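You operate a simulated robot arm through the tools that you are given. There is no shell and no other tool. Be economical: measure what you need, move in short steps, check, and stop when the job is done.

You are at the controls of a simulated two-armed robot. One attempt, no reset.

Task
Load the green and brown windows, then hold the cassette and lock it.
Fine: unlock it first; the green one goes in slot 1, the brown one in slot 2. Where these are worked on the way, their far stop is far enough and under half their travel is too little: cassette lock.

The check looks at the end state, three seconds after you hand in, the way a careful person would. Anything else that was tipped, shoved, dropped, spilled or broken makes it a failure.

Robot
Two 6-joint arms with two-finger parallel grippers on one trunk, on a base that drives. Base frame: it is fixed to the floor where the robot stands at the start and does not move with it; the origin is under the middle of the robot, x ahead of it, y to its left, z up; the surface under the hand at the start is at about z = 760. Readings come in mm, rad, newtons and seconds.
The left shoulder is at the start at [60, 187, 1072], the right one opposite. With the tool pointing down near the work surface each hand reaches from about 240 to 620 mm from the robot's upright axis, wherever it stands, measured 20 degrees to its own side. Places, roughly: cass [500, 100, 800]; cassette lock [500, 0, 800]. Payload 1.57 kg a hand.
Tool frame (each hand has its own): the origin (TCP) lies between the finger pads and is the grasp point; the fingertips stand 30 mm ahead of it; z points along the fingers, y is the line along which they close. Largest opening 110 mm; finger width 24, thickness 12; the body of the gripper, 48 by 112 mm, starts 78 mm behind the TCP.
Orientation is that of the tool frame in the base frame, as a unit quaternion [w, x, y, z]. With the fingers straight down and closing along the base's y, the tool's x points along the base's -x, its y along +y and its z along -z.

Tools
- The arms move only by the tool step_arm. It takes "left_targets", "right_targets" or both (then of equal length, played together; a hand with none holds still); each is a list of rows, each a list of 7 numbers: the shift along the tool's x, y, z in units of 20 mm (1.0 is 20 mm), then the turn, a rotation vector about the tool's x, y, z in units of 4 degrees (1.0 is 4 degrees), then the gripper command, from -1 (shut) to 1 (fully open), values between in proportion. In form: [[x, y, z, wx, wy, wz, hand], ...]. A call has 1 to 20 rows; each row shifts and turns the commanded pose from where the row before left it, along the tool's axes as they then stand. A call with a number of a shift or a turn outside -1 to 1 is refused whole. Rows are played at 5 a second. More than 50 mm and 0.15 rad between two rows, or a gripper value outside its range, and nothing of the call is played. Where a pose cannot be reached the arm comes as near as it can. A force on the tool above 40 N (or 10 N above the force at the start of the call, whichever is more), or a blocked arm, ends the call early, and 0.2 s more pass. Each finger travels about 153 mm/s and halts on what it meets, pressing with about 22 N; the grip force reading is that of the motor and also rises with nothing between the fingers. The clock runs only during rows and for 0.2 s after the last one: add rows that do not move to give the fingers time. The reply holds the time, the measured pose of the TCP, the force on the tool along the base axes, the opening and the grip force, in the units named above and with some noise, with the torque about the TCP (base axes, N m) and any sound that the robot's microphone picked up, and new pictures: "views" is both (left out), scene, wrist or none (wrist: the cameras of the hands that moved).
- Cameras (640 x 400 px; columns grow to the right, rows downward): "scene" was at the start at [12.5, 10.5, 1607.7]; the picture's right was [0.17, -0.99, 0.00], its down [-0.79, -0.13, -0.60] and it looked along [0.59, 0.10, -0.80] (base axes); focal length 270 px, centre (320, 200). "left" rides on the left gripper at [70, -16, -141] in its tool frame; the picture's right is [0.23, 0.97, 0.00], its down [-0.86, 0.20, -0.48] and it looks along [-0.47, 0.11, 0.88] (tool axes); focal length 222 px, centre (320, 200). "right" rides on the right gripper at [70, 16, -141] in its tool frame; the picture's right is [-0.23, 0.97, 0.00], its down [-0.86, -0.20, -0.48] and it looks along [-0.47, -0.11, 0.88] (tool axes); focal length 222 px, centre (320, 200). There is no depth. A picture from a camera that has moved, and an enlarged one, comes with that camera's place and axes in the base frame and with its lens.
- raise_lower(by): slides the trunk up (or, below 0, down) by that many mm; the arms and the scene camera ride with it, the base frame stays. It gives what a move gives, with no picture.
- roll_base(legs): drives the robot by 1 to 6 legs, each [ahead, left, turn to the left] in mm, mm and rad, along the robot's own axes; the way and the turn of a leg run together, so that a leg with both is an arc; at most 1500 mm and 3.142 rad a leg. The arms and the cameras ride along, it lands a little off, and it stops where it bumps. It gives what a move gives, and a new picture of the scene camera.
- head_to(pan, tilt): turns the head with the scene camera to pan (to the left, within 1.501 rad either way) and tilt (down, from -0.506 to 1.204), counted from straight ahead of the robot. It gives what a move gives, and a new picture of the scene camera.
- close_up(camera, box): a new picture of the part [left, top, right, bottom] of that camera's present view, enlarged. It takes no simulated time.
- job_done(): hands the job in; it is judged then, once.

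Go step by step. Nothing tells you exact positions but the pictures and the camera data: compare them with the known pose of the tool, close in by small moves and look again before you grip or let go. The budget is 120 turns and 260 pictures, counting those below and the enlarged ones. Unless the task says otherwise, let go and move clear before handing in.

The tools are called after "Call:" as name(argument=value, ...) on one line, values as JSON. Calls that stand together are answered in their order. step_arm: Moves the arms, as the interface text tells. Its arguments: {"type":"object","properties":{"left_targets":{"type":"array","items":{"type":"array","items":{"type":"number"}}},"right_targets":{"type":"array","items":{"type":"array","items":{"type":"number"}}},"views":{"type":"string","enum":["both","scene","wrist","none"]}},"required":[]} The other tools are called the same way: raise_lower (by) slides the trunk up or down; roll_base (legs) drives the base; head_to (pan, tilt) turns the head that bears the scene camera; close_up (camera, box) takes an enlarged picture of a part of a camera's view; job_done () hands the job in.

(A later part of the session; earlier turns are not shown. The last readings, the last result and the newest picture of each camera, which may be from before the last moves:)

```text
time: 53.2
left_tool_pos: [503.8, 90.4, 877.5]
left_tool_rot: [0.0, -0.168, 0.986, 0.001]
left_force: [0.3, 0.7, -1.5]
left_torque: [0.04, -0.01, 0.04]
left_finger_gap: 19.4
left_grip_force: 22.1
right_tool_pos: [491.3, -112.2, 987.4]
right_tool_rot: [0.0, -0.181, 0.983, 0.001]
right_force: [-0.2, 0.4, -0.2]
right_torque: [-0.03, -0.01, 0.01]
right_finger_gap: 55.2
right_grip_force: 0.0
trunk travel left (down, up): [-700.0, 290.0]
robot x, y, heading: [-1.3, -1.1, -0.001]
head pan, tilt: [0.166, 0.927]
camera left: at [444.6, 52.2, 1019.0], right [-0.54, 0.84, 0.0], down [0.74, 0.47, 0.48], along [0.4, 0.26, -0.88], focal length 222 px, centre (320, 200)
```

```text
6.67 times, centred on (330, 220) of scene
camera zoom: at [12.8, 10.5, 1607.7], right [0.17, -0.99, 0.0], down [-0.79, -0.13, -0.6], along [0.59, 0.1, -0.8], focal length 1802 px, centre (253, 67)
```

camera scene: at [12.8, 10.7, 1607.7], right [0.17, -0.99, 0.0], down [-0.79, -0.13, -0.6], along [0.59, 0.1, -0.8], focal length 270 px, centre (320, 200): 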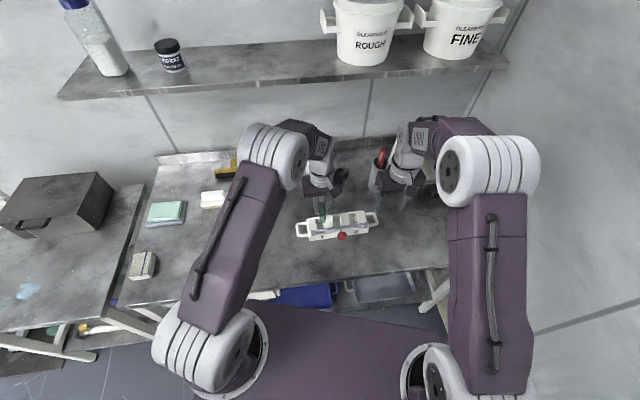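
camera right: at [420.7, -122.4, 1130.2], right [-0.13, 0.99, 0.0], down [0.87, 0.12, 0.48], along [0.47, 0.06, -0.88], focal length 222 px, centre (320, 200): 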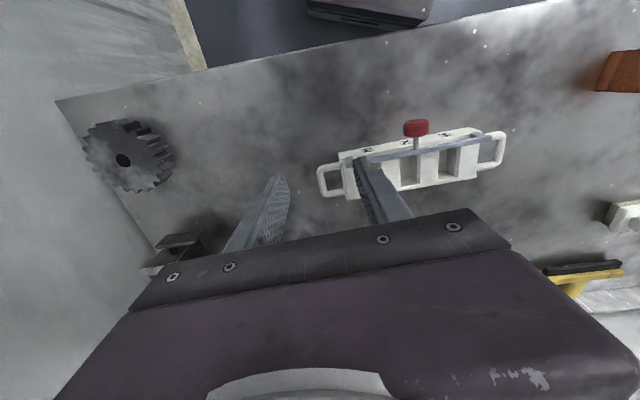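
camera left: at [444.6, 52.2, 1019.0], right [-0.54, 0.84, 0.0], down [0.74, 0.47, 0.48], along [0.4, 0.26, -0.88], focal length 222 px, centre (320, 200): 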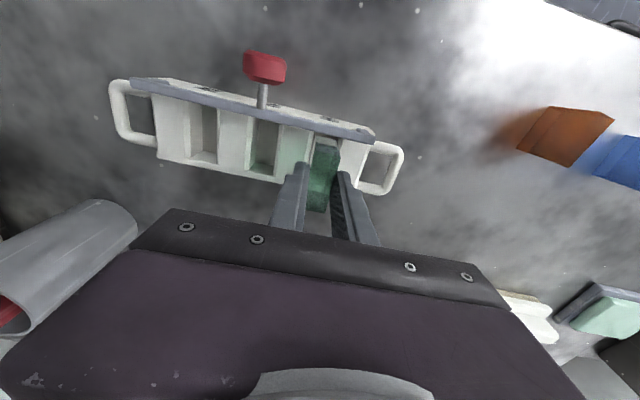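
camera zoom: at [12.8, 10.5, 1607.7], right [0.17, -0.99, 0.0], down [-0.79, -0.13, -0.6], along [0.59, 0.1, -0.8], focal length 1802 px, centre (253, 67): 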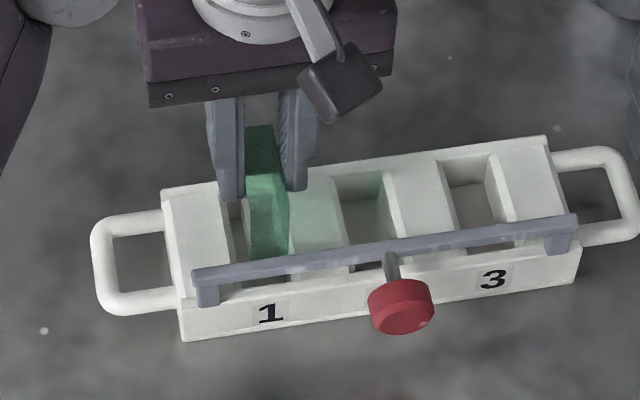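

The window is centred over slot 1. I'll shift it 2 mm toward the back and lower it in, watching the force.

Call:
step_arm(left_targets=[[-0.1, 0, 0.3, 0, 0, 0, -1], [0, 0, 0.4, 0, 0, 0, -1], [0, 0, 0.4, 0, 0, 0, -1], [0, 0, 0.4, 0, 0, 0, -1], [0, 0, 0.3, 0, 0, 0, -1], [0, 0, 0, 0, 0, 0, -1]], views="wrist")

Call:
close_up(camera="left", box=[220, 100, 420, 225])

```text
time: 54.6
left_tool_pos: [507.6, 93.4, 841.0]
left_tool_rot: [0.0, -0.168, 0.986, 0.0]
left_force: [-0.9, -0.2, -0.5]
left_torque: [-0.01, 0.04, 0.01]
left_finger_gap: 19.5
left_grip_force: 22.2
right_tool_pos: [492.0, -112.6, 988.9]
right_tool_rot: [0.0, -0.181, 0.983, 0.0]
right_force: [-0.9, 0.0, 0.3]
right_torque: [0.01, -0.01, -0.02]
right_finger_gap: 55.1
right_grip_force: 0.1
trunk travel left (down, up): [-700.0, 290.0]
robot x, y, heading: [-0.3, 2.4, 0.002]
head pan, tilt: [0.166, 0.927]
camera left: at [446.2, 53.6, 982.5], right [-0.54, 0.84, 0.0], down [0.74, 0.47, 0.48], along [0.4, 0.26, -0.88], focal length 222 px, centre (320, 200)
```

left: 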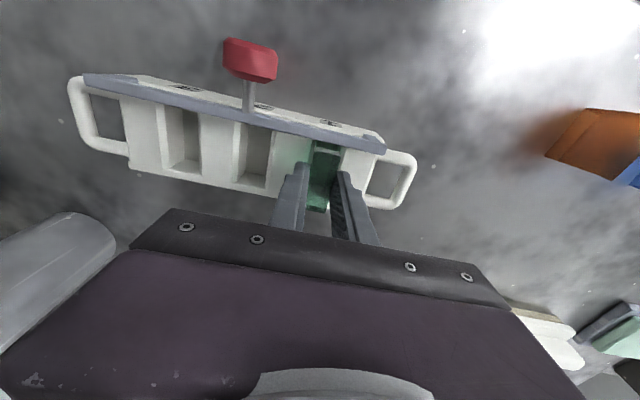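

```text
3.20 times, centred on (320, 162) of left
camera zoom: at [446.2, 53.6, 982.5], right [-0.54, 0.84, 0.0], down [0.74, 0.47, 0.48], along [0.4, 0.26, -0.88], focal length 711 px, centre (320, 320)
```

zoom: 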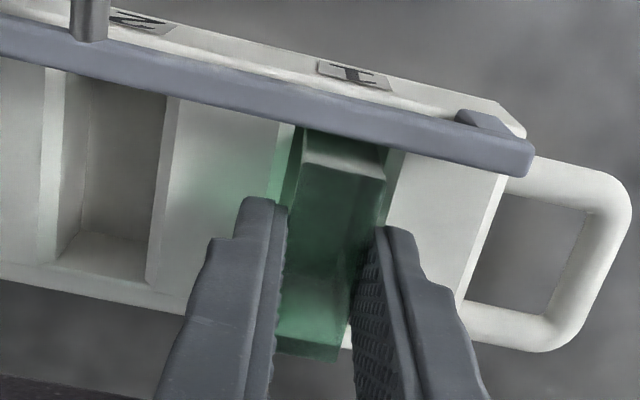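

The window is inside the slot with no contact force. I'll lower further in small steps.

Call:
step_arm(left_targets=[[0, 0, 0.15, 0, 0, 0, -1], [0, 0, 0.15, 0, 0, 0, -1], [0, 0, 0.15, 0, 0, 0, -1], [0, 0, 0.1, 0, 0, 0, -1], [0, 0, 0, 0, 0, 0, -1]], views="wrist")

Call:
close_up(camera="scene", box=[290, 190, 370, 250])

```text
time: 55.8
left_tool_pos: [506.7, 90.5, 829.7]
left_tool_rot: [0.0, -0.168, 0.986, 0.0]
left_force: [0.5, -0.7, -1.6]
left_torque: [0.02, 0.01, 0.0]
left_finger_gap: 19.4
left_grip_force: 21.9
right_tool_pos: [490.5, -113.2, 987.0]
right_tool_rot: [0.0, -0.18, 0.984, 0.0]
right_force: [-0.1, 0.4, -0.1]
right_torque: [-0.01, 0.01, 0.03]
right_finger_gap: 55.0
right_grip_force: 0.1
trunk travel left (down, up): [-700.0, 290.0]
robot x, y, heading: [-3.2, -1.6, 0.0]
head pan, tilt: [0.166, 0.927]
camera left: at [446.5, 52.8, 971.6], right [-0.54, 0.84, 0.0], down [0.74, 0.47, 0.48], along [0.4, 0.26, -0.88], focal length 222 px, centre (320, 200)
```

left: 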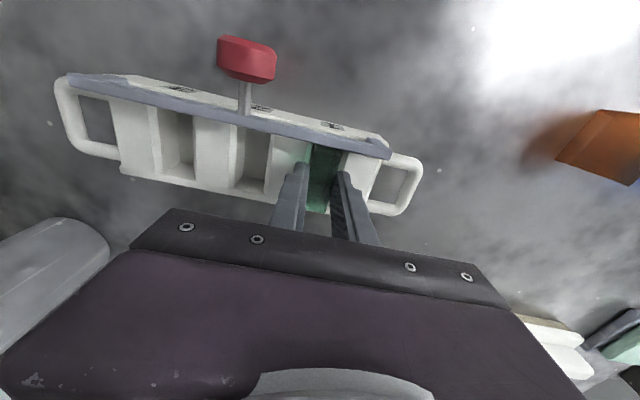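

```text
6.67 times, centred on (330, 220) of scene
camera zoom: at [12.8, 10.5, 1607.7], right [0.17, -0.99, 0.0], down [-0.79, -0.13, -0.6], along [0.59, 0.1, -0.8], focal length 1802 px, centre (253, 67)
```

zoom: 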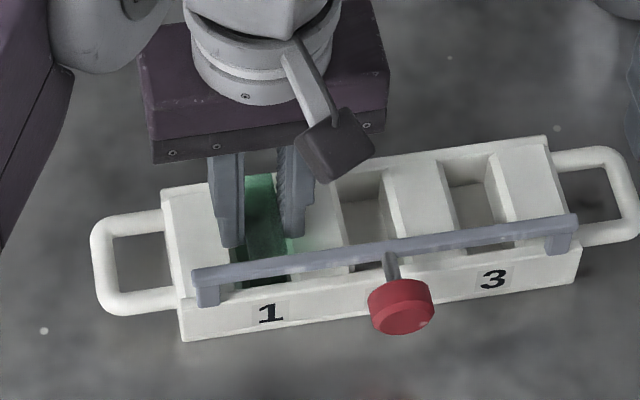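

Call:
step_arm(left_targets=[[0, 0, 0.1, 0, 0, 0, -1], [0, 0, 0.08, 0, 0, 0, -1], [0, 0, 0, 0, 0, 0, -1]], views="none")

```text
time: 56.6
left_tool_pos: [506.6, 91.7, 828.1]
left_tool_rot: [0.003, -0.167, 0.986, 0.0]
left_force: [1.5, 0.8, 16.7]
left_torque: [0.03, -0.08, 0.01]
left_finger_gap: 19.6
left_grip_force: 22.6
right_tool_pos: [489.4, -113.5, 989.1]
right_tool_rot: [0.001, -0.181, 0.984, 0.0]
right_force: [0.8, -0.6, -0.7]
right_torque: [-0.01, -0.03, -0.02]
right_finger_gap: 54.9
right_grip_force: 0.1
trunk travel left (down, up): [-700.0, 290.0]
robot x, y, heading: [0.9, 2.3, 0.002]
head pan, tilt: [0.166, 0.927]
```

Contact at 17 N means it is seated. I'll open gently and rise.

Call:
step_arm(left_targets=[[0, 0, -0.08, 0, 0, 0, -1], [0, 0, 0, 0, 0, 0, -0.5], [0, 0, 0, 0, 0, 0, -0.3], [0, 0, 0, 0, 0, 0, -0.3], [0, 0, -0.5, 0, 0, 0, -0.3], [0, 0, -1, 0, 0, 0, -0.3], [0, 0, -1, 0, 0, 0, -0.3], [0, 0, -1, 0, 0, 0, -0.3], [0, 0, -1, 0, 0, 0, -0.3], [0, 0, 0, 0, 0, 0, 0]], views="wrist")

Call:
close_up(camera="left", box=[180, 80, 420, 230])

Call:
close_up(camera="right", box=[340, 90, 540, 215])

```text
time: 58.8
left_tool_pos: [507.1, 90.6, 918.9]
left_tool_rot: [0.0, -0.168, 0.986, 0.0]
left_force: [-0.2, 0.3, 0.4]
left_torque: [0.0, 0.03, 0.0]
left_finger_gap: 55.0
left_grip_force: 0.1
right_tool_pos: [491.7, -112.9, 988.7]
right_tool_rot: [0.0, -0.181, 0.983, 0.0]
right_force: [-0.1, 0.2, -0.3]
right_torque: [-0.01, -0.05, -0.01]
right_finger_gap: 54.9
right_grip_force: 0.1
trunk travel left (down, up): [-700.0, 290.0]
robot x, y, heading: [-0.4, -2.9, -0.002]
head pan, tilt: [0.166, 0.927]
camera left: at [446.7, 52.1, 1059.6], right [-0.54, 0.84, 0.0], down [0.74, 0.47, 0.48], along [0.4, 0.26, -0.88], focal length 222 px, centre (320, 200)
```

left: 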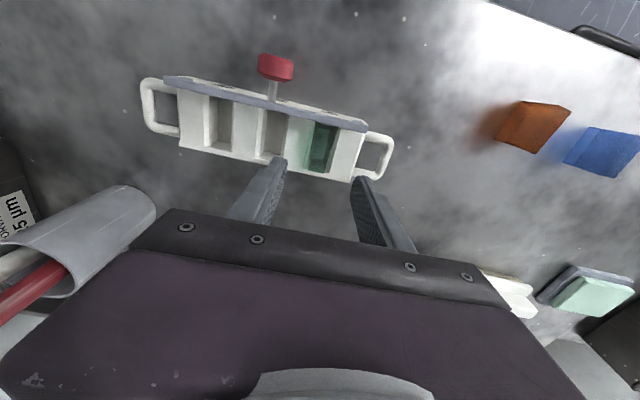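

```text
2.67 times, centred on (300, 155) of left
camera zoom: at [446.7, 52.1, 1059.6], right [-0.54, 0.84, 0.0], down [0.74, 0.47, 0.48], along [0.4, 0.26, -0.88], focal length 592 px, centre (373, 320)
```

zoom: 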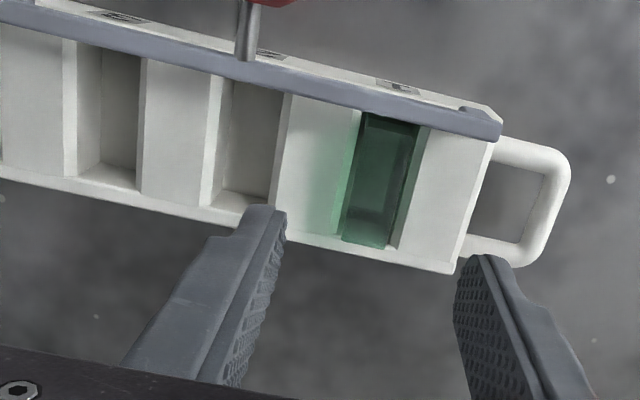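

```text
3.20 times, centred on (440, 152) of right
camera zoom: at [420.9, -122.9, 1130.0], right [-0.13, 0.99, 0.0], down [0.87, 0.12, 0.48], along [0.47, 0.06, -0.88], focal length 711 px, centre (-64, 352)
```

zoom: 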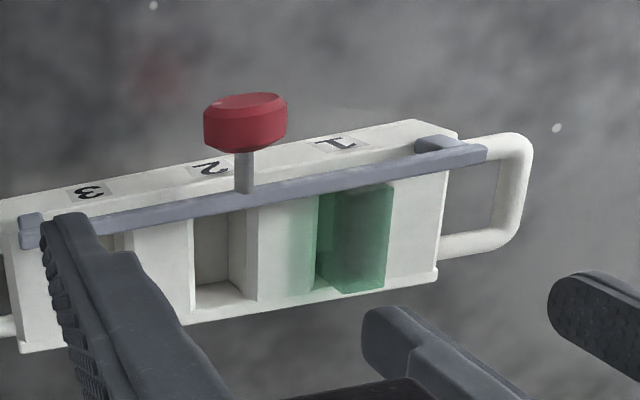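

Green is seated in slot 1. Next the brown window, near (356, 285).

Call:
step_arm(left_targets=[[0.304, 0.898, 0, 0, 0, 0, 0], [0.304, 0.898, 0, 0, 0, 0, 0], [0.304, 0.898, 0, 0, 0, 0, 0], [0.304, 0.898, 0, 0, 0, 0, 0], [0.304, 0.898, 0, 0, 0, 0, 0], [0.304, 0.898, 0, 0, 0, 0, 0], [0.304, 0.898, 0, 0, 0, 0, 0], [0.304, 0.898, 0, 0, 0, 0, 0], [0.304, 0.898, 0, 0, 0, 0, 0], [0.304, 0.898, 0, 0, 0, 0, 0], [0.304, 0.898, 0, 0, 0, 0, 0], [0.304, 0.898, 0, 0, 0, 0, 0], [0.304, 0.898, 0, 0, 0, 0, 0], [0, 0, 0, 0, 0, 1, 0], [0, 0, 0, 0, 0, 1, 0], [0, 0, 0, 0, 0, 1, 0], [0, 0, 0, 0, 0, 1, 0], [0, 0, 0, 0, 0, 0, 0]], views="wrist")

Call:
close_up(camera="left", box=[200, 80, 440, 230])

```text
time: 62.6
left_tool_pos: [355.4, 286.1, 918.4]
left_tool_rot: [-0.001, -0.028, 1.0, -0.001]
left_force: [0.1, -0.8, -0.2]
left_torque: [-0.03, 0.0, 0.0]
left_finger_gap: 55.0
left_grip_force: 0.0
right_tool_pos: [492.5, -112.6, 989.2]
right_tool_rot: [0.0, -0.181, 0.984, 0.0]
right_force: [-1.1, -0.4, -0.7]
right_torque: [-0.03, 0.01, -0.04]
right_finger_gap: 54.9
right_grip_force: 0.0
trunk travel left (down, up): [-700.0, 290.0]
robot x, y, heading: [2.0, 0.3, 0.0]
head pan, tilt: [0.166, 0.927]
camera left: at [286.2, 265.9, 1059.7], right [-0.28, 0.96, 0.0], down [0.84, 0.25, 0.48], along [0.46, 0.13, -0.88], focal length 222 px, centre (320, 200)
```

left: 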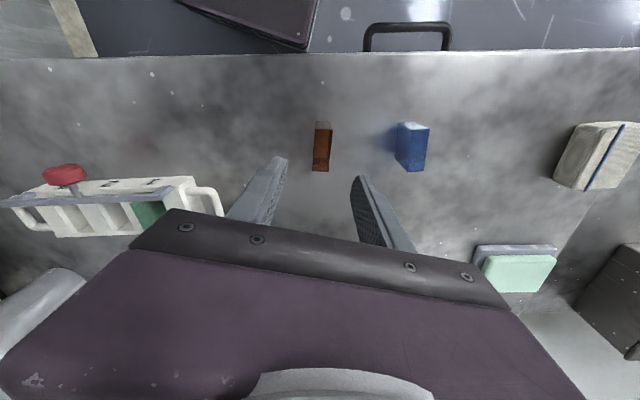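

```text
2.67 times, centred on (320, 155) of left
camera zoom: at [286.2, 265.9, 1059.7], right [-0.28, 0.96, 0.0], down [0.84, 0.25, 0.48], along [0.46, 0.13, -0.88], focal length 592 px, centre (320, 320)
```

zoom: 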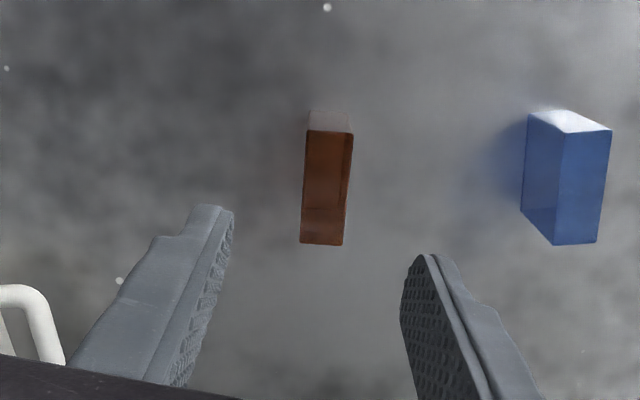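

Brown's centre is (356, 287), yaw 12°. I'll align, lower and grip it as I did green.

Call:
step_arm(left_targets=[[0, 0, 0, 0, 0, -1, 0], [0, 0.05, 0, 0, 0, -1, 0], [0, 0, 0.9, 0, 0, -0.2, 0], [0, 0, 0.9, 0, 0, 0, 0], [0, 0, 0.9, 0, 0, 0, 0], [0, 0, 0.9, 0, 0, 0, 0], [0, 0, 0.6, 0, 0, 0, 0], [0, 0, 0, 0, 0, 0, 0], [0, 0, 0, 0, 0, 0, 0]], views="wrist")

Call:
close_up(camera="left", box=[220, 110, 440, 250])

```text
time: 64.6
left_tool_pos: [354.9, 288.3, 834.9]
left_tool_rot: [0.0, -0.106, 0.994, 0.001]
left_force: [1.2, 0.0, -0.4]
left_torque: [-0.03, -0.02, -0.03]
left_finger_gap: 55.2
left_grip_force: 0.1
right_tool_pos: [492.3, -113.1, 989.1]
right_tool_rot: [0.0, -0.182, 0.983, 0.0]
right_force: [-0.3, -0.1, -0.4]
right_torque: [-0.01, 0.01, 0.0]
right_finger_gap: 55.1
right_grip_force: 0.1
trunk travel left (down, up): [-700.0, 290.0]
robot x, y, heading: [4.9, -0.6, 0.0]
head pan, tilt: [0.166, 0.927]
camera left: at [289.6, 257.8, 976.4], right [-0.43, 0.9, 0.0], down [0.79, 0.37, 0.48], along [0.43, 0.2, -0.88], focal length 222 px, centre (320, 200)
```

left: 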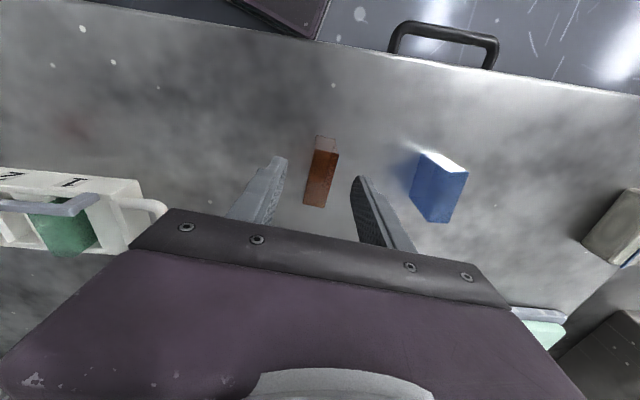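

```text
2.86 times, centred on (330, 180) of left
camera zoom: at [289.6, 257.8, 976.4], right [-0.43, 0.9, 0.0], down [0.79, 0.37, 0.48], along [0.43, 0.2, -0.88], focal length 635 px, centre (291, 257)
```

zoom: 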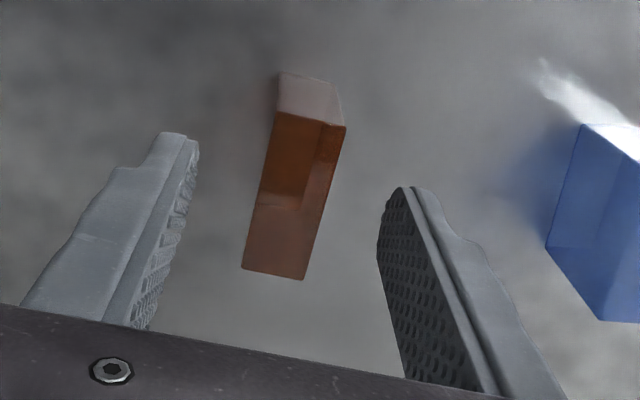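

Call:
step_arm(left_targets=[[0, 0, 0.5, 0, 0, 0, 0], [0, 0, 0.05, 0, 0, 0, -0.1], [0, 0, 0, 0, 0, 0, -0.45], [0, 0, 0, 0, 0, 0, -1], [0, 0, 0, 0, 0, 0, -1], [0, 0, 0, 0, 0, 0, -1]], views="wrist")

Call:
close_up(camera="left", box=[220, 110, 440, 250])

```text
time: 66.0
left_tool_pos: [354.9, 287.5, 823.2]
left_tool_rot: [0.0, -0.105, 0.994, 0.0]
left_force: [-0.6, 0.4, 1.4]
left_torque: [-0.01, -0.03, -0.04]
left_finger_gap: 19.2
left_grip_force: 22.5
right_tool_pos: [491.5, -112.5, 988.2]
right_tool_rot: [0.0, -0.182, 0.983, 0.0]
right_force: [-0.6, -0.1, -0.3]
right_torque: [-0.03, 0.01, 0.0]
right_finger_gap: 55.1
right_grip_force: 0.1
trunk travel left (down, up): [-700.0, 290.0]
robot x, y, heading: [-0.2, -0.5, -0.002]
head pan, tilt: [0.166, 0.927]
camera left: at [289.9, 256.8, 964.3], right [-0.43, 0.9, 0.0], down [0.79, 0.37, 0.48], along [0.43, 0.2, -0.88], focal length 222 px, centre (320, 200)
```

left: 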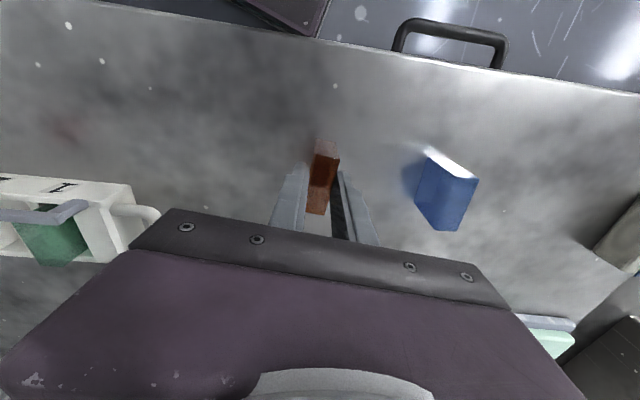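

```text
2.86 times, centred on (330, 180) of left
camera zoom: at [289.9, 256.8, 964.3], right [-0.43, 0.9, 0.0], down [0.79, 0.37, 0.48], along [0.43, 0.2, -0.88], focal length 635 px, centre (291, 257)
```

zoom: 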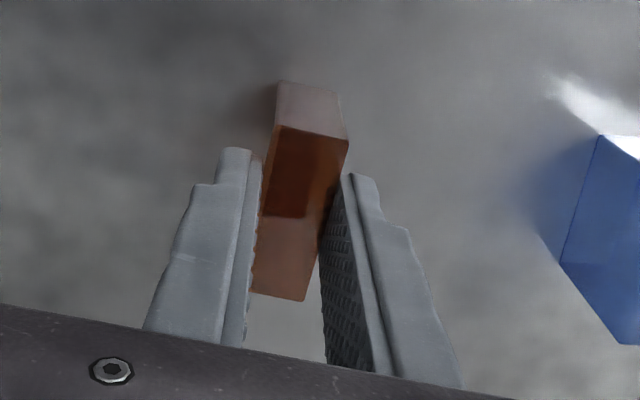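

Brown is gripped. I'll lift it, shift the right hand aside, and carry brown over slot 2.

Call:
step_arm(left_targets=[[0, 0, -0.6, 0, 0, 0, -1], [0, 0, -1, 0, 0, 0, -1], [0, 0, -1, 0, 0, 0, -1], [0, 0, -1, 0, 0, 0, -1], [0, 0, -1, 0, 0, 0, -1], [0, 0, -0.4, 0, 0, 0, -1]], right_targets=[[0, -0.7, 0, 0, 0, 0, 0], [0, -0.7, 0, 0, 0, 0, 0], [0, -0.7, 0, 0, 0, 0, 0], [0, -0.7, 0, 0, 0, 0, 0], [0, -0.7, 0, 0, 0, 0, 0], [0, 0, 0, 0, 0, 0, 0]], views="none")

Call:
step_arm(left_targets=[[-0.356, -0.884, 0, 0, 0, 0, -1], [-0.356, -0.884, 0, 0, 0, 0, -1], [-0.356, -0.884, 0, 0, 0, 0, -1], [-0.356, -0.884, 0, 0, 0, 0, -1], [-0.356, -0.884, 0, 0, 0, 0, -1], [-0.356, -0.884, 0, 0, 0, 0, -1], [-0.356, -0.884, 0, 0, 0, 0, -1], [-0.356, -0.884, 0, 0, 0, 0, -1], [-0.356, -0.884, 0, 0, 0, 0, -1], [-0.356, -0.884, 0, 0, 0, 0, -1], [-0.356, -0.884, 0, 0, 0, 0, -1], [-0.356, -0.884, 0, 0, 0, 0, -1], [-0.356, -0.884, 0, 0, 0, 0, -1], [-0.356, -0.884, 0, 0, 0, 0, -1], [-0.356, -0.884, 0, 0, 0, 0, -1], [-0.356, -0.884, 0, 0, 0, 0, -1], [0, 0, 0.5, 0, 0, -0.92, -1], [0, 0, 0.5, 0, 0, -0.92, -1], [0, 0, 0, 0, 0, 0, -1], [0, 0, 0, 0, 0, 0, -1]], views="both")

Call:
close_up(camera="left", box=[200, 80, 440, 230])

```text
time: 67.4
left_tool_pos: [354.6, 287.3, 922.8]
left_tool_rot: [0.0, -0.106, 0.994, 0.001]
left_force: [0.6, -0.1, -1.5]
left_torque: [-0.03, 0.04, -0.04]
left_finger_gap: 19.5
left_grip_force: 21.6
right_tool_pos: [517.5, -175.9, 989.9]
right_tool_rot: [-0.001, -0.181, 0.983, 0.0]
right_force: [0.8, 0.0, 0.7]
right_torque: [0.0, 0.01, -0.02]
right_finger_gap: 55.4
right_grip_force: 0.2
trunk travel left (down, up): [-700.0, 290.0]
robot x, y, heading: [-0.7, -1.1, -0.002]
head pan, tilt: [0.166, 0.927]
```

```text
time: 71.6
left_tool_pos: [524.6, 34.9, 902.3]
left_tool_rot: [0.001, -0.17, 0.985, 0.0]
left_force: [-0.2, -0.1, -1.5]
left_torque: [-0.03, 0.01, 0.0]
left_finger_gap: 19.3
left_grip_force: 21.9
right_tool_pos: [516.8, -177.7, 989.2]
right_tool_rot: [0.001, -0.181, 0.984, -0.001]
right_force: [-0.6, -0.7, 0.4]
right_torque: [0.01, 0.01, 0.03]
right_finger_gap: 55.0
right_grip_force: 0.1
trunk travel left (down, up): [-700.0, 290.0]
robot x, y, heading: [-0.4, 3.3, -0.0]
head pan, tilt: [0.166, 0.927]
camera scene: at [12.8, 10.6, 1607.7], right [0.17, -0.99, 0.0], down [-0.79, -0.13, -0.6], along [0.59, 0.1, -0.8], focal length 270 px, centre (320, 200)
camera left: at [464.4, -3.8, 1044.4], right [-0.54, 0.84, 0.0], down [0.74, 0.47, 0.48], along [0.4, 0.26, -0.88], focal length 222 px, centre (320, 200)
```

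scene: 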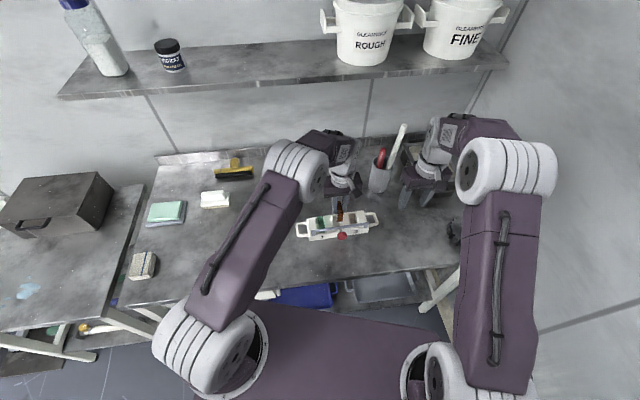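
left: 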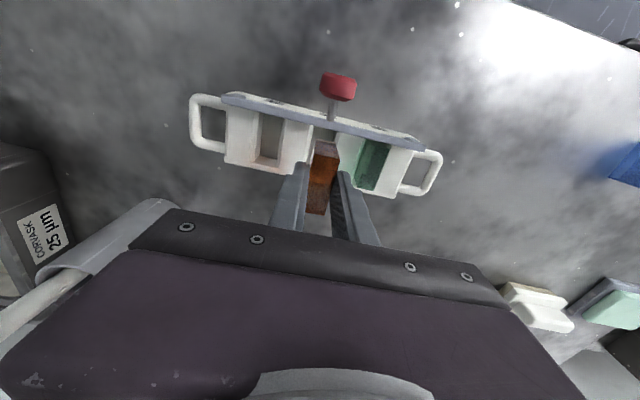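

```text
2.67 times, centred on (320, 155) of left
camera zoom: at [464.4, -3.8, 1044.4], right [-0.54, 0.84, 0.0], down [0.74, 0.47, 0.48], along [0.4, 0.26, -0.88], focal length 592 px, centre (320, 320)
```

zoom: 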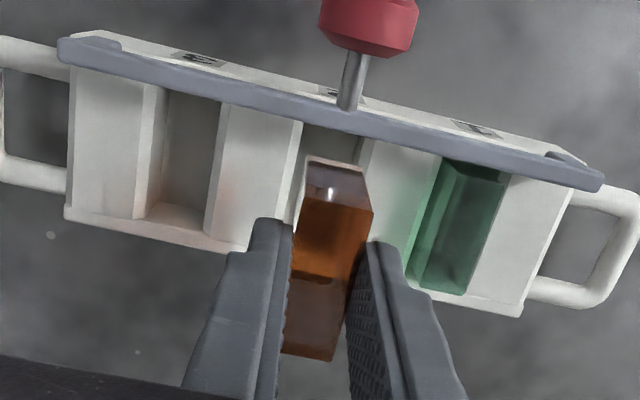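

Call:
step_arm(left_targets=[[0, 0.03, 0.6, 0, 0, 0, -1], [0, 0, 0.6, 0, 0, 0, -1], [0, 0, 0, 0, 0, 0, -1], [0, 0, 0, 0, 0, 0, -1]], views="wrist")

Call:
close_up(camera="left", box=[220, 100, 420, 225])

```text
time: 72.6
left_tool_pos: [524.3, 34.3, 878.8]
left_tool_rot: [0.0, -0.168, 0.986, 0.0]
left_force: [1.5, -0.5, -0.5]
left_torque: [0.0, -0.02, -0.02]
left_finger_gap: 19.6
left_grip_force: 22.3
right_tool_pos: [516.0, -177.4, 989.2]
right_tool_rot: [-0.001, -0.181, 0.984, 0.0]
right_force: [-0.6, -0.2, 0.4]
right_torque: [0.02, -0.01, 0.02]
right_finger_gap: 54.7
right_grip_force: 0.1
trunk travel left (down, up): [-700.0, 290.0]
robot x, y, heading: [1.2, 0.3, 0.0]
head pan, tilt: [0.166, 0.927]
camera left: at [464.3, -4.7, 1020.8], right [-0.54, 0.84, 0.0], down [0.74, 0.47, 0.48], along [0.4, 0.26, -0.88], focal length 222 px, centre (320, 200)
```

left: 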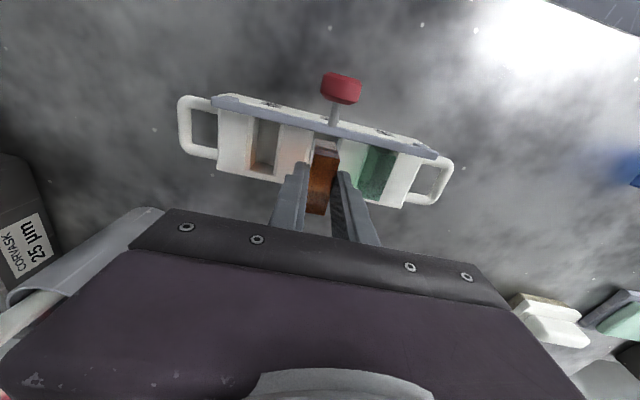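

```text
3.20 times, centred on (320, 162) of left
camera zoom: at [464.3, -4.7, 1020.8], right [-0.54, 0.84, 0.0], down [0.74, 0.47, 0.48], along [0.4, 0.26, -0.88], focal length 711 px, centre (320, 320)
```

zoom: 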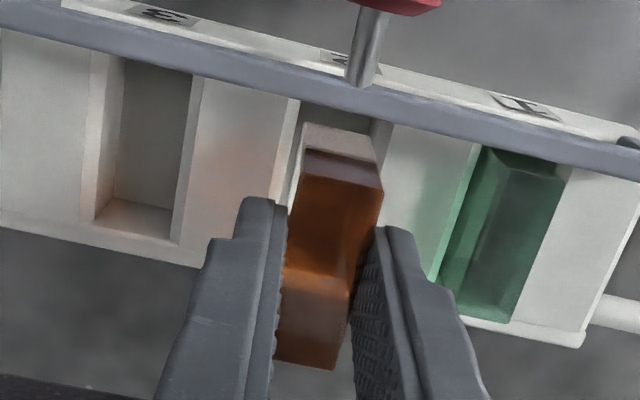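

The alignment matches the green insertion. I'll shift 1 mm and lower it in.

Call:
step_arm(left_targets=[[0, 0.05, 0.3, 0, 0, 0, -1], [0, 0, 0.4, 0, 0, 0, -1], [0, 0, 0.4, 0, 0, 0, -1], [0, 0, 0.4, 0, 0, 0, -1], [0, 0, 0.35, 0, 0, 0, -1], [0, 0, 0, 0, 0, 0, -1]], views="wrist")

Call:
close_up(camera="left", box=[220, 100, 420, 225])

```text
time: 74.0
left_tool_pos: [524.3, 35.2, 842.8]
left_tool_rot: [-0.001, -0.168, 0.986, 0.001]
left_force: [0.4, 0.0, -1.2]
left_torque: [-0.03, 0.0, 0.0]
left_finger_gap: 19.9
left_grip_force: 22.0
right_tool_pos: [516.3, -177.1, 989.9]
right_tool_rot: [0.002, -0.182, 0.983, 0.0]
right_force: [0.4, -0.9, -0.4]
right_torque: [0.0, -0.03, -0.03]
right_finger_gap: 54.9
right_grip_force: 0.1
trunk travel left (down, up): [-700.0, 290.0]
robot x, y, heading: [1.9, -4.4, 0.004]
head pan, tilt: [0.166, 0.927]
camera left: at [463.9, -3.6, 984.3], right [-0.54, 0.84, 0.0], down [0.74, 0.47, 0.48], along [0.4, 0.26, -0.88], focal length 222 px, centre (320, 200)
```

left: 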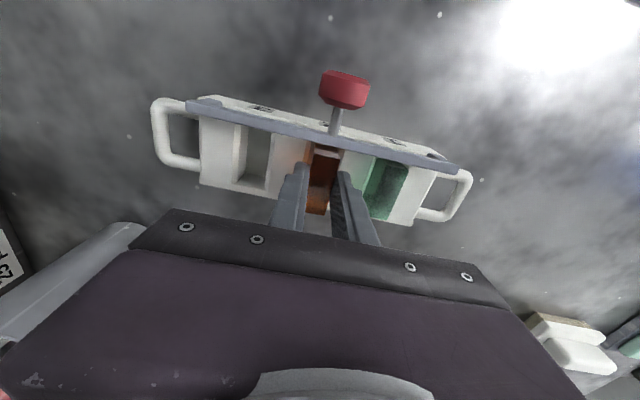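

```text
3.20 times, centred on (320, 162) of left
camera zoom: at [463.9, -3.6, 984.3], right [-0.54, 0.84, 0.0], down [0.74, 0.47, 0.48], along [0.4, 0.26, -0.88], focal length 711 px, centre (320, 320)
```

zoom: 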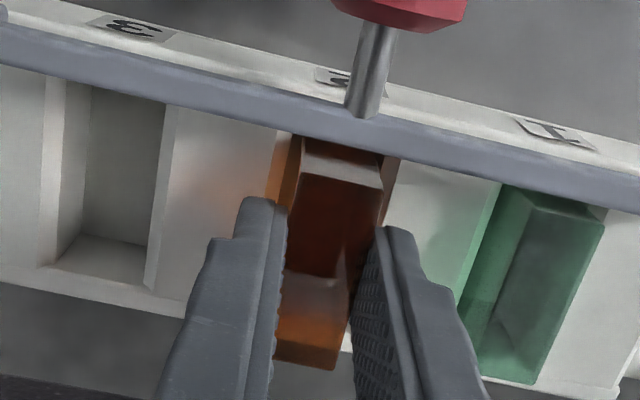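

Brown is in the slot. I'll lower it to the seat.

Call:
step_arm(left_targets=[[0, 0, 0.2, 0, 0, 0, -1], [0, 0, 0.2, 0, 0, 0, -1], [0, 0, 0.15, 0, 0, 0, -1], [0, 0, 0.1, 0, 0, 0, -1], [0, 0, 0.08, 0, 0, 0, -1], [0, 0, 0, 0, 0, 0, -1]], views="none")

```text
time: 75.4
left_tool_pos: [524.0, 36.3, 827.9]
left_tool_rot: [0.001, -0.168, 0.986, 0.0]
left_force: [0.5, 1.3, 8.9]
left_torque: [-0.02, 0.19, 0.02]
left_finger_gap: 19.6
left_grip_force: 21.8
right_tool_pos: [515.7, -177.5, 989.2]
right_tool_rot: [0.0, -0.182, 0.983, 0.0]
right_force: [-0.4, -0.5, -0.7]
right_torque: [0.0, -0.02, 0.0]
right_finger_gap: 54.9
right_grip_force: 0.0
trunk travel left (down, up): [-700.0, 290.0]
robot x, y, heading: [-0.1, 2.1, -0.001]
head pan, tilt: [0.166, 0.927]
```

Seated, with 9 N of contact. I'll release and rise.

Call:
step_arm(left_targets=[[0, 0, -0.05, 0, 0, 0, -1], [0, 0, 0, 0, 0, 0, -0.5], [0, 0, 0, 0, 0, 0, -0.35], [0, 0, 0, 0, 0, 0, -0.35], [0, 0, -0.5, 0, 0, 0, -0.35], [0, 0, -1, 0, 0, 0, -0.35], [0, 0, -1, 0, 0, 0, -0.35], [0, 0, -1, 0, 0, 0, -0.35], [0, 0, -1, 0, 0, 0, -0.35], [0, 0, 0, 0, 0, 0, -0.35]], views="wrist")

Call:
close_up(camera="left", box=[180, 80, 460, 240])

Call:
close_up(camera="scene", box=[290, 195, 390, 250])

```text
time: 77.6
left_tool_pos: [524.5, 35.9, 920.4]
left_tool_rot: [0.0, -0.168, 0.986, -0.001]
left_force: [-0.9, 0.4, -0.7]
left_torque: [0.02, -0.01, 0.0]
left_finger_gap: 35.7
left_grip_force: 0.1
right_tool_pos: [517.5, -177.2, 989.0]
right_tool_rot: [0.0, -0.182, 0.983, -0.001]
right_force: [-0.1, 0.1, -0.2]
right_torque: [-0.02, 0.01, 0.02]
right_finger_gap: 54.7
right_grip_force: 0.0
trunk travel left (down, up): [-700.0, 290.0]
robot x, y, heading: [0.3, 0.6, 0.002]
head pan, tilt: [0.166, 0.927]
camera left: at [463.4, -2.9, 1060.8], right [-0.54, 0.84, 0.0], down [0.74, 0.47, 0.48], along [0.4, 0.26, -0.88], focal length 222 px, centre (320, 200)
```

left: 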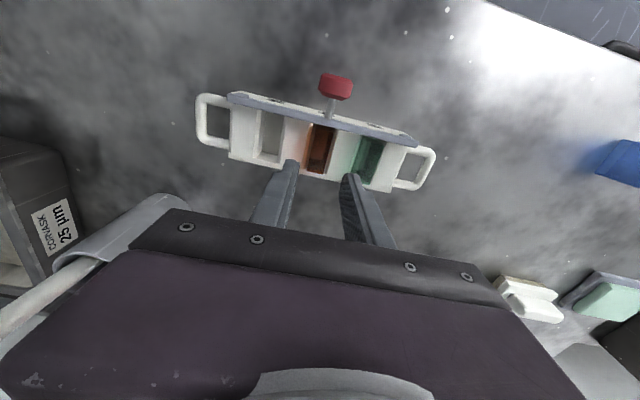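

```text
2.29 times, centred on (320, 160) of left
camera zoom: at [463.4, -2.9, 1060.8], right [-0.54, 0.84, 0.0], down [0.74, 0.47, 0.48], along [0.4, 0.26, -0.88], focal length 508 px, centre (320, 291)
```

zoom: 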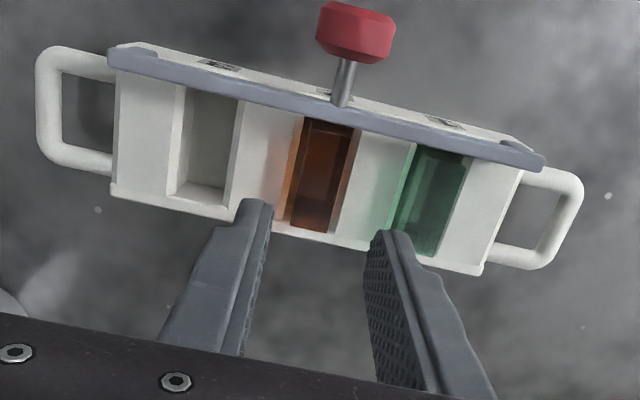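

```text
6.40 times, centred on (340, 222) of scene
camera zoom: at [12.9, 10.4, 1607.7], right [0.17, -0.99, 0.0], down [-0.79, -0.13, -0.6], along [0.59, 0.1, -0.8], focal length 1730 px, centre (192, 56)
```

zoom: 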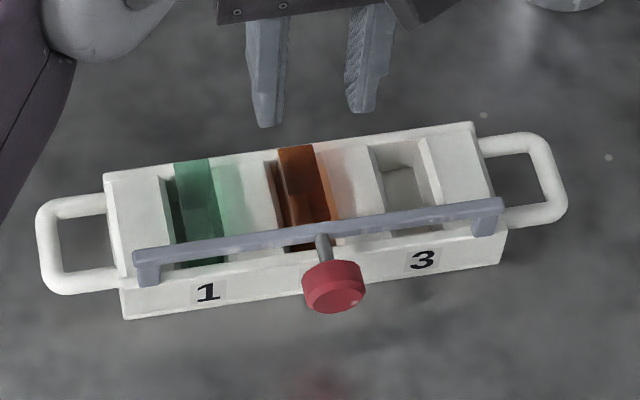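

Both windows are seated: green in 1, brown in 2. I'll move the left hand back over the outer handle bar, and the right hand to above the knob.

Call:
step_arm(left_targets=[[-0.01, 0.889, 0, 0, 0, -0.05, -0.35], [-0.01, 0.889, 0, 0, 0, -0.05, -0.35], [-0.01, 0.889, 0, 0, 0, -0.05, -0.35], [-0.01, 0.889, 0, 0, 0, -0.05, -0.35], [-0.01, 0.889, 0, 0, 0, -0.05, -0.35], [-0.01, 0.889, 0, 0, 0, -0.05, -0.35], [-0.01, 0.889, 0, 0, 0, 0, -0.35], [0, 0.889, 0, 0, 0, 0, -0.35], [0, 0, 0, 0, 0, 0, -0.35], [0, 0, 0, 0, 0, 0, -0.35]], views="wrist")

Call:
close_up(camera="left", box=[200, 80, 420, 220])

```text
time: 79.8
left_tool_pos: [474.3, 169.3, 918.3]
left_tool_rot: [0.0, -0.179, 0.984, 0.0]
left_force: [-1.3, 0.4, -0.2]
left_torque: [0.02, -0.02, 0.02]
left_finger_gap: 35.7
left_grip_force: 0.1
right_tool_pos: [517.4, -176.8, 988.5]
right_tool_rot: [-0.001, -0.181, 0.983, 0.0]
right_force: [-0.6, 0.0, 0.3]
right_torque: [-0.03, 0.01, -0.02]
right_finger_gap: 54.7
right_grip_force: 0.0
trunk travel left (down, up): [-700.0, 290.0]
robot x, y, heading: [4.7, -2.8, -0.002]
head pan, tilt: [0.166, 0.927]
camera left: at [415.3, 129.9, 1059.4], right [-0.56, 0.83, 0.0], down [0.73, 0.49, 0.48], along [0.4, 0.27, -0.88], focal length 222 px, centre (320, 200)
```

left: 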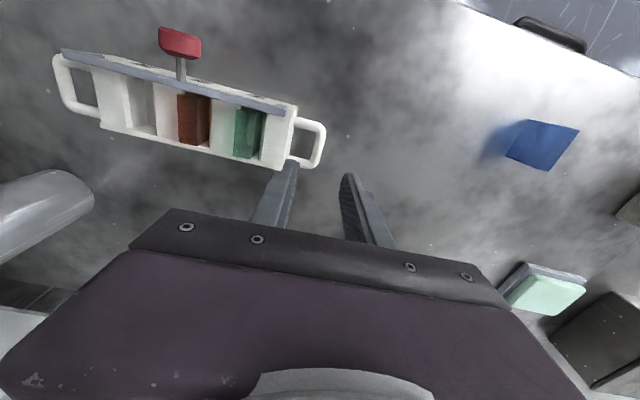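

```text
2.86 times, centred on (310, 150) of left
camera zoom: at [415.3, 129.9, 1059.4], right [-0.56, 0.83, 0.0], down [0.73, 0.49, 0.48], along [0.4, 0.27, -0.88], focal length 635 px, centre (349, 343)
```

zoom: 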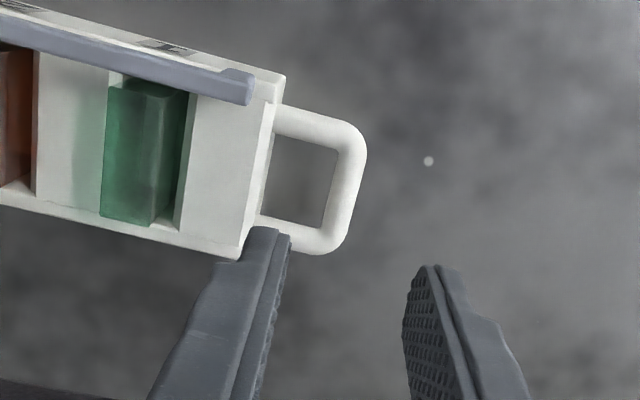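

Call:
step_arm(left_targets=[[-0.2, -0.06, 0.8, 0, 0, 0, -0.35], [0, 0, 0.9, 0, 0, 0, -0.35], [0, 0, 0.9, 0, 0, 0, -0.35], [0, 0, 0.9, 0, 0, 0, -0.35], [0, 0, 0.9, 0, 0, 0, -0.35], [0, 0, 0.9, 0, 0, 0, -0.35], [0, 0, 0.5, 0, 0, 0, -0.35], [0, 0, 0.2, 0, 0, 0, -0.35], [0, 0, 0, 0, 0, 0, -0.35], [0, 0, 0, 0, 0, 0, -0.7], [0, 0, 0, 0, 0, 0, -1], [0, 0, 0, 0, 0, 0, -1], [0, 0, 0, 0, 0, 0, -1]], right_targets=[[-0.06, 0.895, 0, 0, 0, 0, 0], [-0.06, 0.895, 0, 0, 0, 0, 0], [-0.06, 0.895, 0, 0, 0, 0, 0], [-0.06, 0.895, 0, 0, 0, 0, 0], [-0.06, 0.895, 0, 0, 0, 0, 0], [-0.06, 0.895, 0, 0, 0, 0, 0], [-0.06, 0.895, 0, 0, 0, 0, 0], [-0.06, 0.895, 0, 0, 0, 0, 0], [-0.06, 0.895, 0.9, 0, 0, 0, 0], [-0.06, 0.895, 0.9, 0, 0, 0, 0], [-0.06, 0.895, 0.9, 0, 0, 0, 0], [0, 0, 0.9, 0, 0, 0, 0], [0, 0, 0, 0, 0, 0, 0]], views="wrist")

Call:
close_up(camera="right", box=[200, 100, 440, 250])

Call:
close_up(camera="left", box=[100, 80, 420, 260])

```text
time: 82.6
left_tool_pos: [480.8, 168.9, 798.4]
left_tool_rot: [0.0, -0.179, 0.984, 0.0]
left_force: [-2.3, -0.5, -0.1]
left_torque: [0.01, -0.01, -0.33]
left_finger_gap: 11.9
left_grip_force: 21.6
right_tool_pos: [458.2, 9.8, 915.9]
right_tool_rot: [0.0, -0.181, 0.983, 0.0]
right_force: [-0.2, 0.9, -0.8]
right_torque: [-0.03, 0.02, 0.03]
right_finger_gap: 54.7
right_grip_force: 0.0
trunk travel left (down, up): [-700.0, 290.0]
robot x, y, heading: [-1.1, 0.0, 0.003]
head pan, tilt: [0.166, 0.927]
camera right: at [387.4, 0.1, 1057.5], right [-0.13, 0.99, 0.0], down [0.87, 0.12, 0.48], along [0.47, 0.06, -0.88], focal length 222 px, centre (320, 200)
camera left: at [421.0, 129.8, 940.5], right [-0.56, 0.83, 0.0], down [0.73, 0.49, 0.48], along [0.4, 0.27, -0.88], focal length 222 px, centre (320, 200)
```

right: 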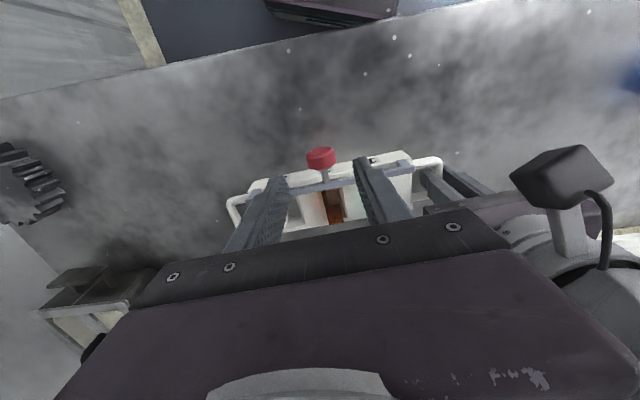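
left: 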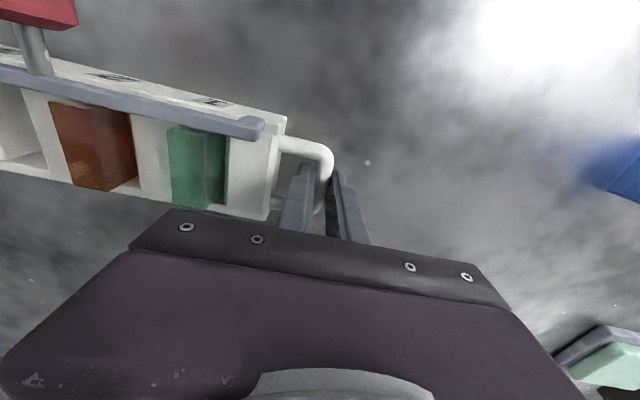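

```text
2.67 times, centred on (320, 175) of right
camera zoom: at [387.4, 0.1, 1057.5], right [-0.13, 0.99, 0.0], down [0.87, 0.12, 0.48], along [0.47, 0.06, -0.88], focal length 592 px, centre (320, 267)
```

zoom: 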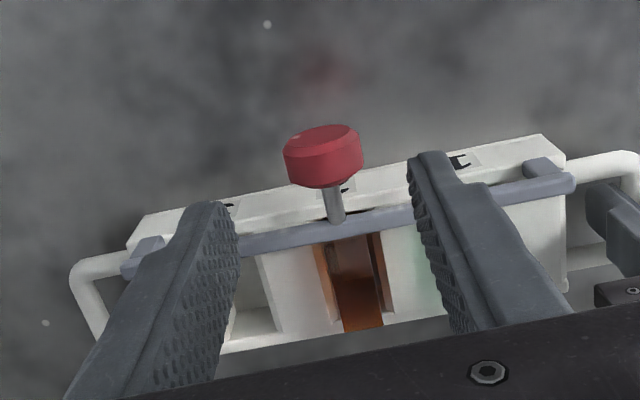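

```text
2.00 times, centred on (260, 170) of left
camera zoom: at [421.0, 129.8, 940.5], right [-0.56, 0.83, 0.0], down [0.73, 0.49, 0.48], along [0.4, 0.27, -0.88], focal length 444 px, centre (440, 260)
```

zoom: 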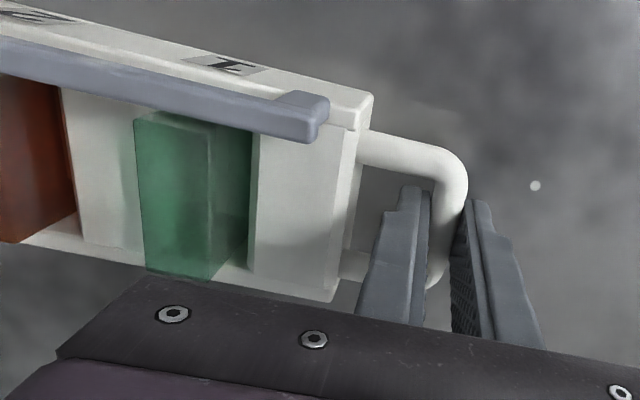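

The left hand holds the handle again. I'll lower the right hand onto the knob and grip it.

Call:
step_arm(right_targets=[[-0.1, 0, 0.9, 0, 0, 0, 0], [0, 0, 0.9, 0, 0, 0, 0], [0, 0, 0.9, 0, 0, 0, 0], [0, 0, 0.9, 0, 0, 0, 0], [0, 0, 0.7, 0, 0, 0, 0], [0, 0, 0, 0, 0, 0, 0], [0, 0, 0, 0, 0, 0, -0.3]], views="wrist")

Call:
close_up(camera="right", box=[220, 120, 420, 245])

```text
time: 84.2
left_tool_pos: [479.9, 170.4, 799.6]
left_tool_rot: [-0.001, -0.179, 0.984, 0.0]
left_force: [-0.7, 0.2, 0.9]
left_torque: [0.01, 0.08, -0.34]
left_finger_gap: 11.6
left_grip_force: 21.9
right_tool_pos: [460.9, 11.5, 831.1]
right_tool_rot: [0.0, -0.181, 0.983, 0.0]
right_force: [0.0, 0.0, -0.4]
right_torque: [0.0, 0.05, 0.0]
right_finger_gap: 38.3
right_grip_force: 0.0
trunk travel left (down, up): [-700.0, 290.0]
robot x, y, heading: [-0.1, -2.5, -0.0]
head pan, tilt: [0.166, 0.927]
camera right: at [389.6, 1.3, 973.1], right [-0.13, 0.99, 0.0], down [0.87, 0.12, 0.48], along [0.47, 0.06, -0.88], focal length 222 px, centre (320, 200)
```

right: 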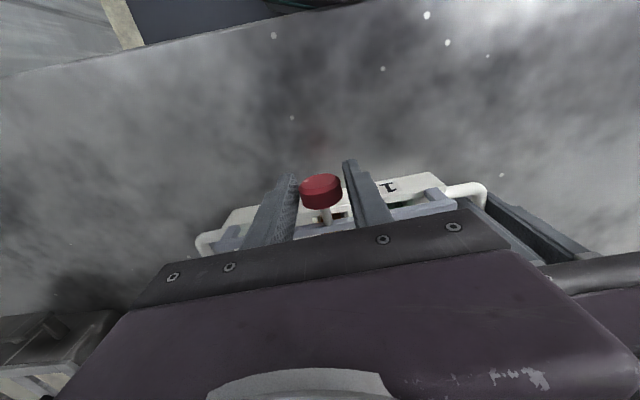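

```text
3.20 times, centred on (320, 182) of right
camera zoom: at [389.6, 1.3, 973.1], right [-0.13, 0.99, 0.0], down [0.87, 0.12, 0.48], along [0.47, 0.06, -0.88], focal length 711 px, centre (320, 256)
```

zoom: 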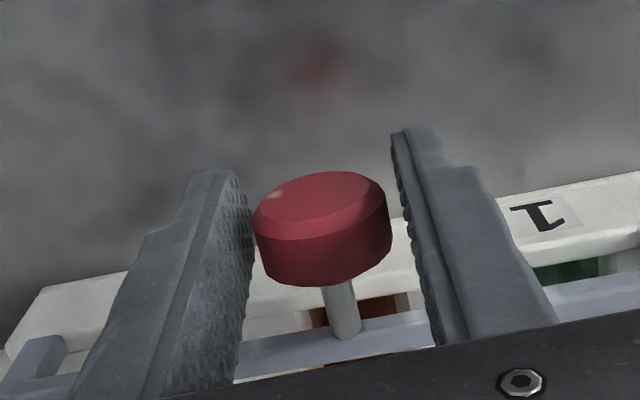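

Call:
step_arm(right_targets=[[0, -0.1, 0, 0, 0, 0, -0.3], [0, 0, 0, 0, 0, 0, -0.35], [0, 0, 0, 0, 0, 0, -1], [0, 0, 0, 0, 0, 0, -1], [0, 0, 0, 0, 0, 0, -1]], views="none")

```text
time: 85.4
left_tool_pos: [480.5, 169.2, 798.4]
left_tool_rot: [0.0, -0.178, 0.984, -0.001]
left_force: [-1.7, -13.3, -0.3]
left_torque: [-0.16, -0.01, -0.05]
left_finger_gap: 11.3
left_grip_force: 21.9
right_tool_pos: [460.6, 10.8, 831.5]
right_tool_rot: [0.001, -0.181, 0.983, 0.0]
right_force: [0.3, 14.2, 0.3]
right_torque: [0.07, 0.06, -0.13]
right_finger_gap: 30.6
right_grip_force: 22.3
trunk travel left (down, up): [-700.0, 290.0]
robot x, y, heading: [-0.0, 1.5, 0.0]
head pan, tilt: [0.166, 0.927]
```

The knob is gripped with little strain. Now I'll push it back toward the lock position.

Call:
step_arm(right_targets=[[-0.15, 0.05, 0, 0, 0, 0, -1], [-0.2, 0, 0, 0, 0, 0, -1], [-0.2, 0, 0, 0, 0, 0, -1], [-0.2, 0, 0, 0, 0, 0, -1], [-0.2, 0, 0, 0, 0, 0, -1], [-0.2, 0, 0, 0, 0, 0, -1], [0, 0, 0, 0, 0, 0, -1]], views="wrist")

Call:
close_up(camera="left", box=[0, 60, 360, 260])

```text
time: 87.0
left_tool_pos: [480.6, 171.0, 798.5]
left_tool_rot: [0.001, -0.18, 0.984, 0.0]
left_force: [5.8, 19.4, -4.6]
left_torque: [0.16, 0.0, 0.5]
left_finger_gap: 11.6
left_grip_force: 22.6
right_tool_pos: [481.0, 18.0, 829.6]
right_tool_rot: [-0.001, -0.182, 0.983, -0.001]
right_force: [-8.9, -19.6, 11.7]
right_torque: [-0.35, 0.22, 0.14]
right_finger_gap: 31.0
right_grip_force: 22.2
trunk travel left (down, up): [-700.0, 290.0]
robot x, y, heading: [-0.4, 3.0, 0.004]
head pan, tilt: [0.166, 0.927]
camera right: at [409.8, 8.3, 972.4], right [-0.14, 0.99, 0.0], down [0.87, 0.12, 0.48], along [0.47, 0.06, -0.88], focal length 222 px, centre (320, 200)
```

right: 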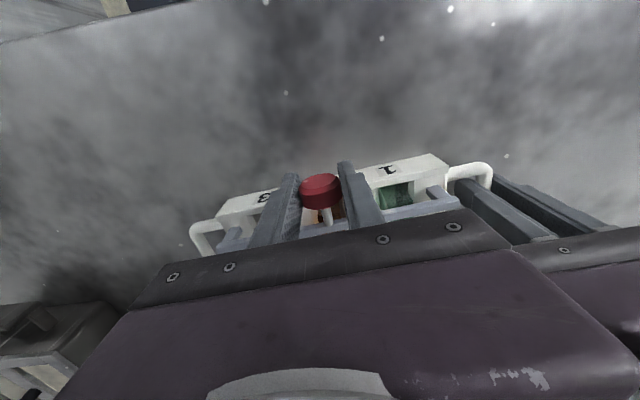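

```text
1.78 times, centred on (180, 160) of left
camera zoom: at [420.8, 130.6, 940.8], right [-0.56, 0.83, 0.0], down [0.73, 0.49, 0.48], along [0.4, 0.27, -0.88], focal length 395 px, centre (569, 271)
```

zoom: 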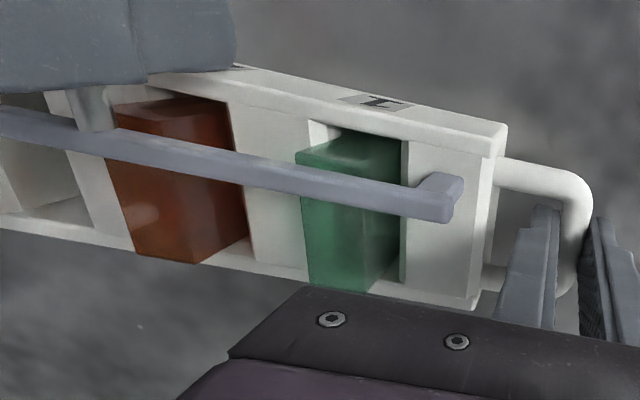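

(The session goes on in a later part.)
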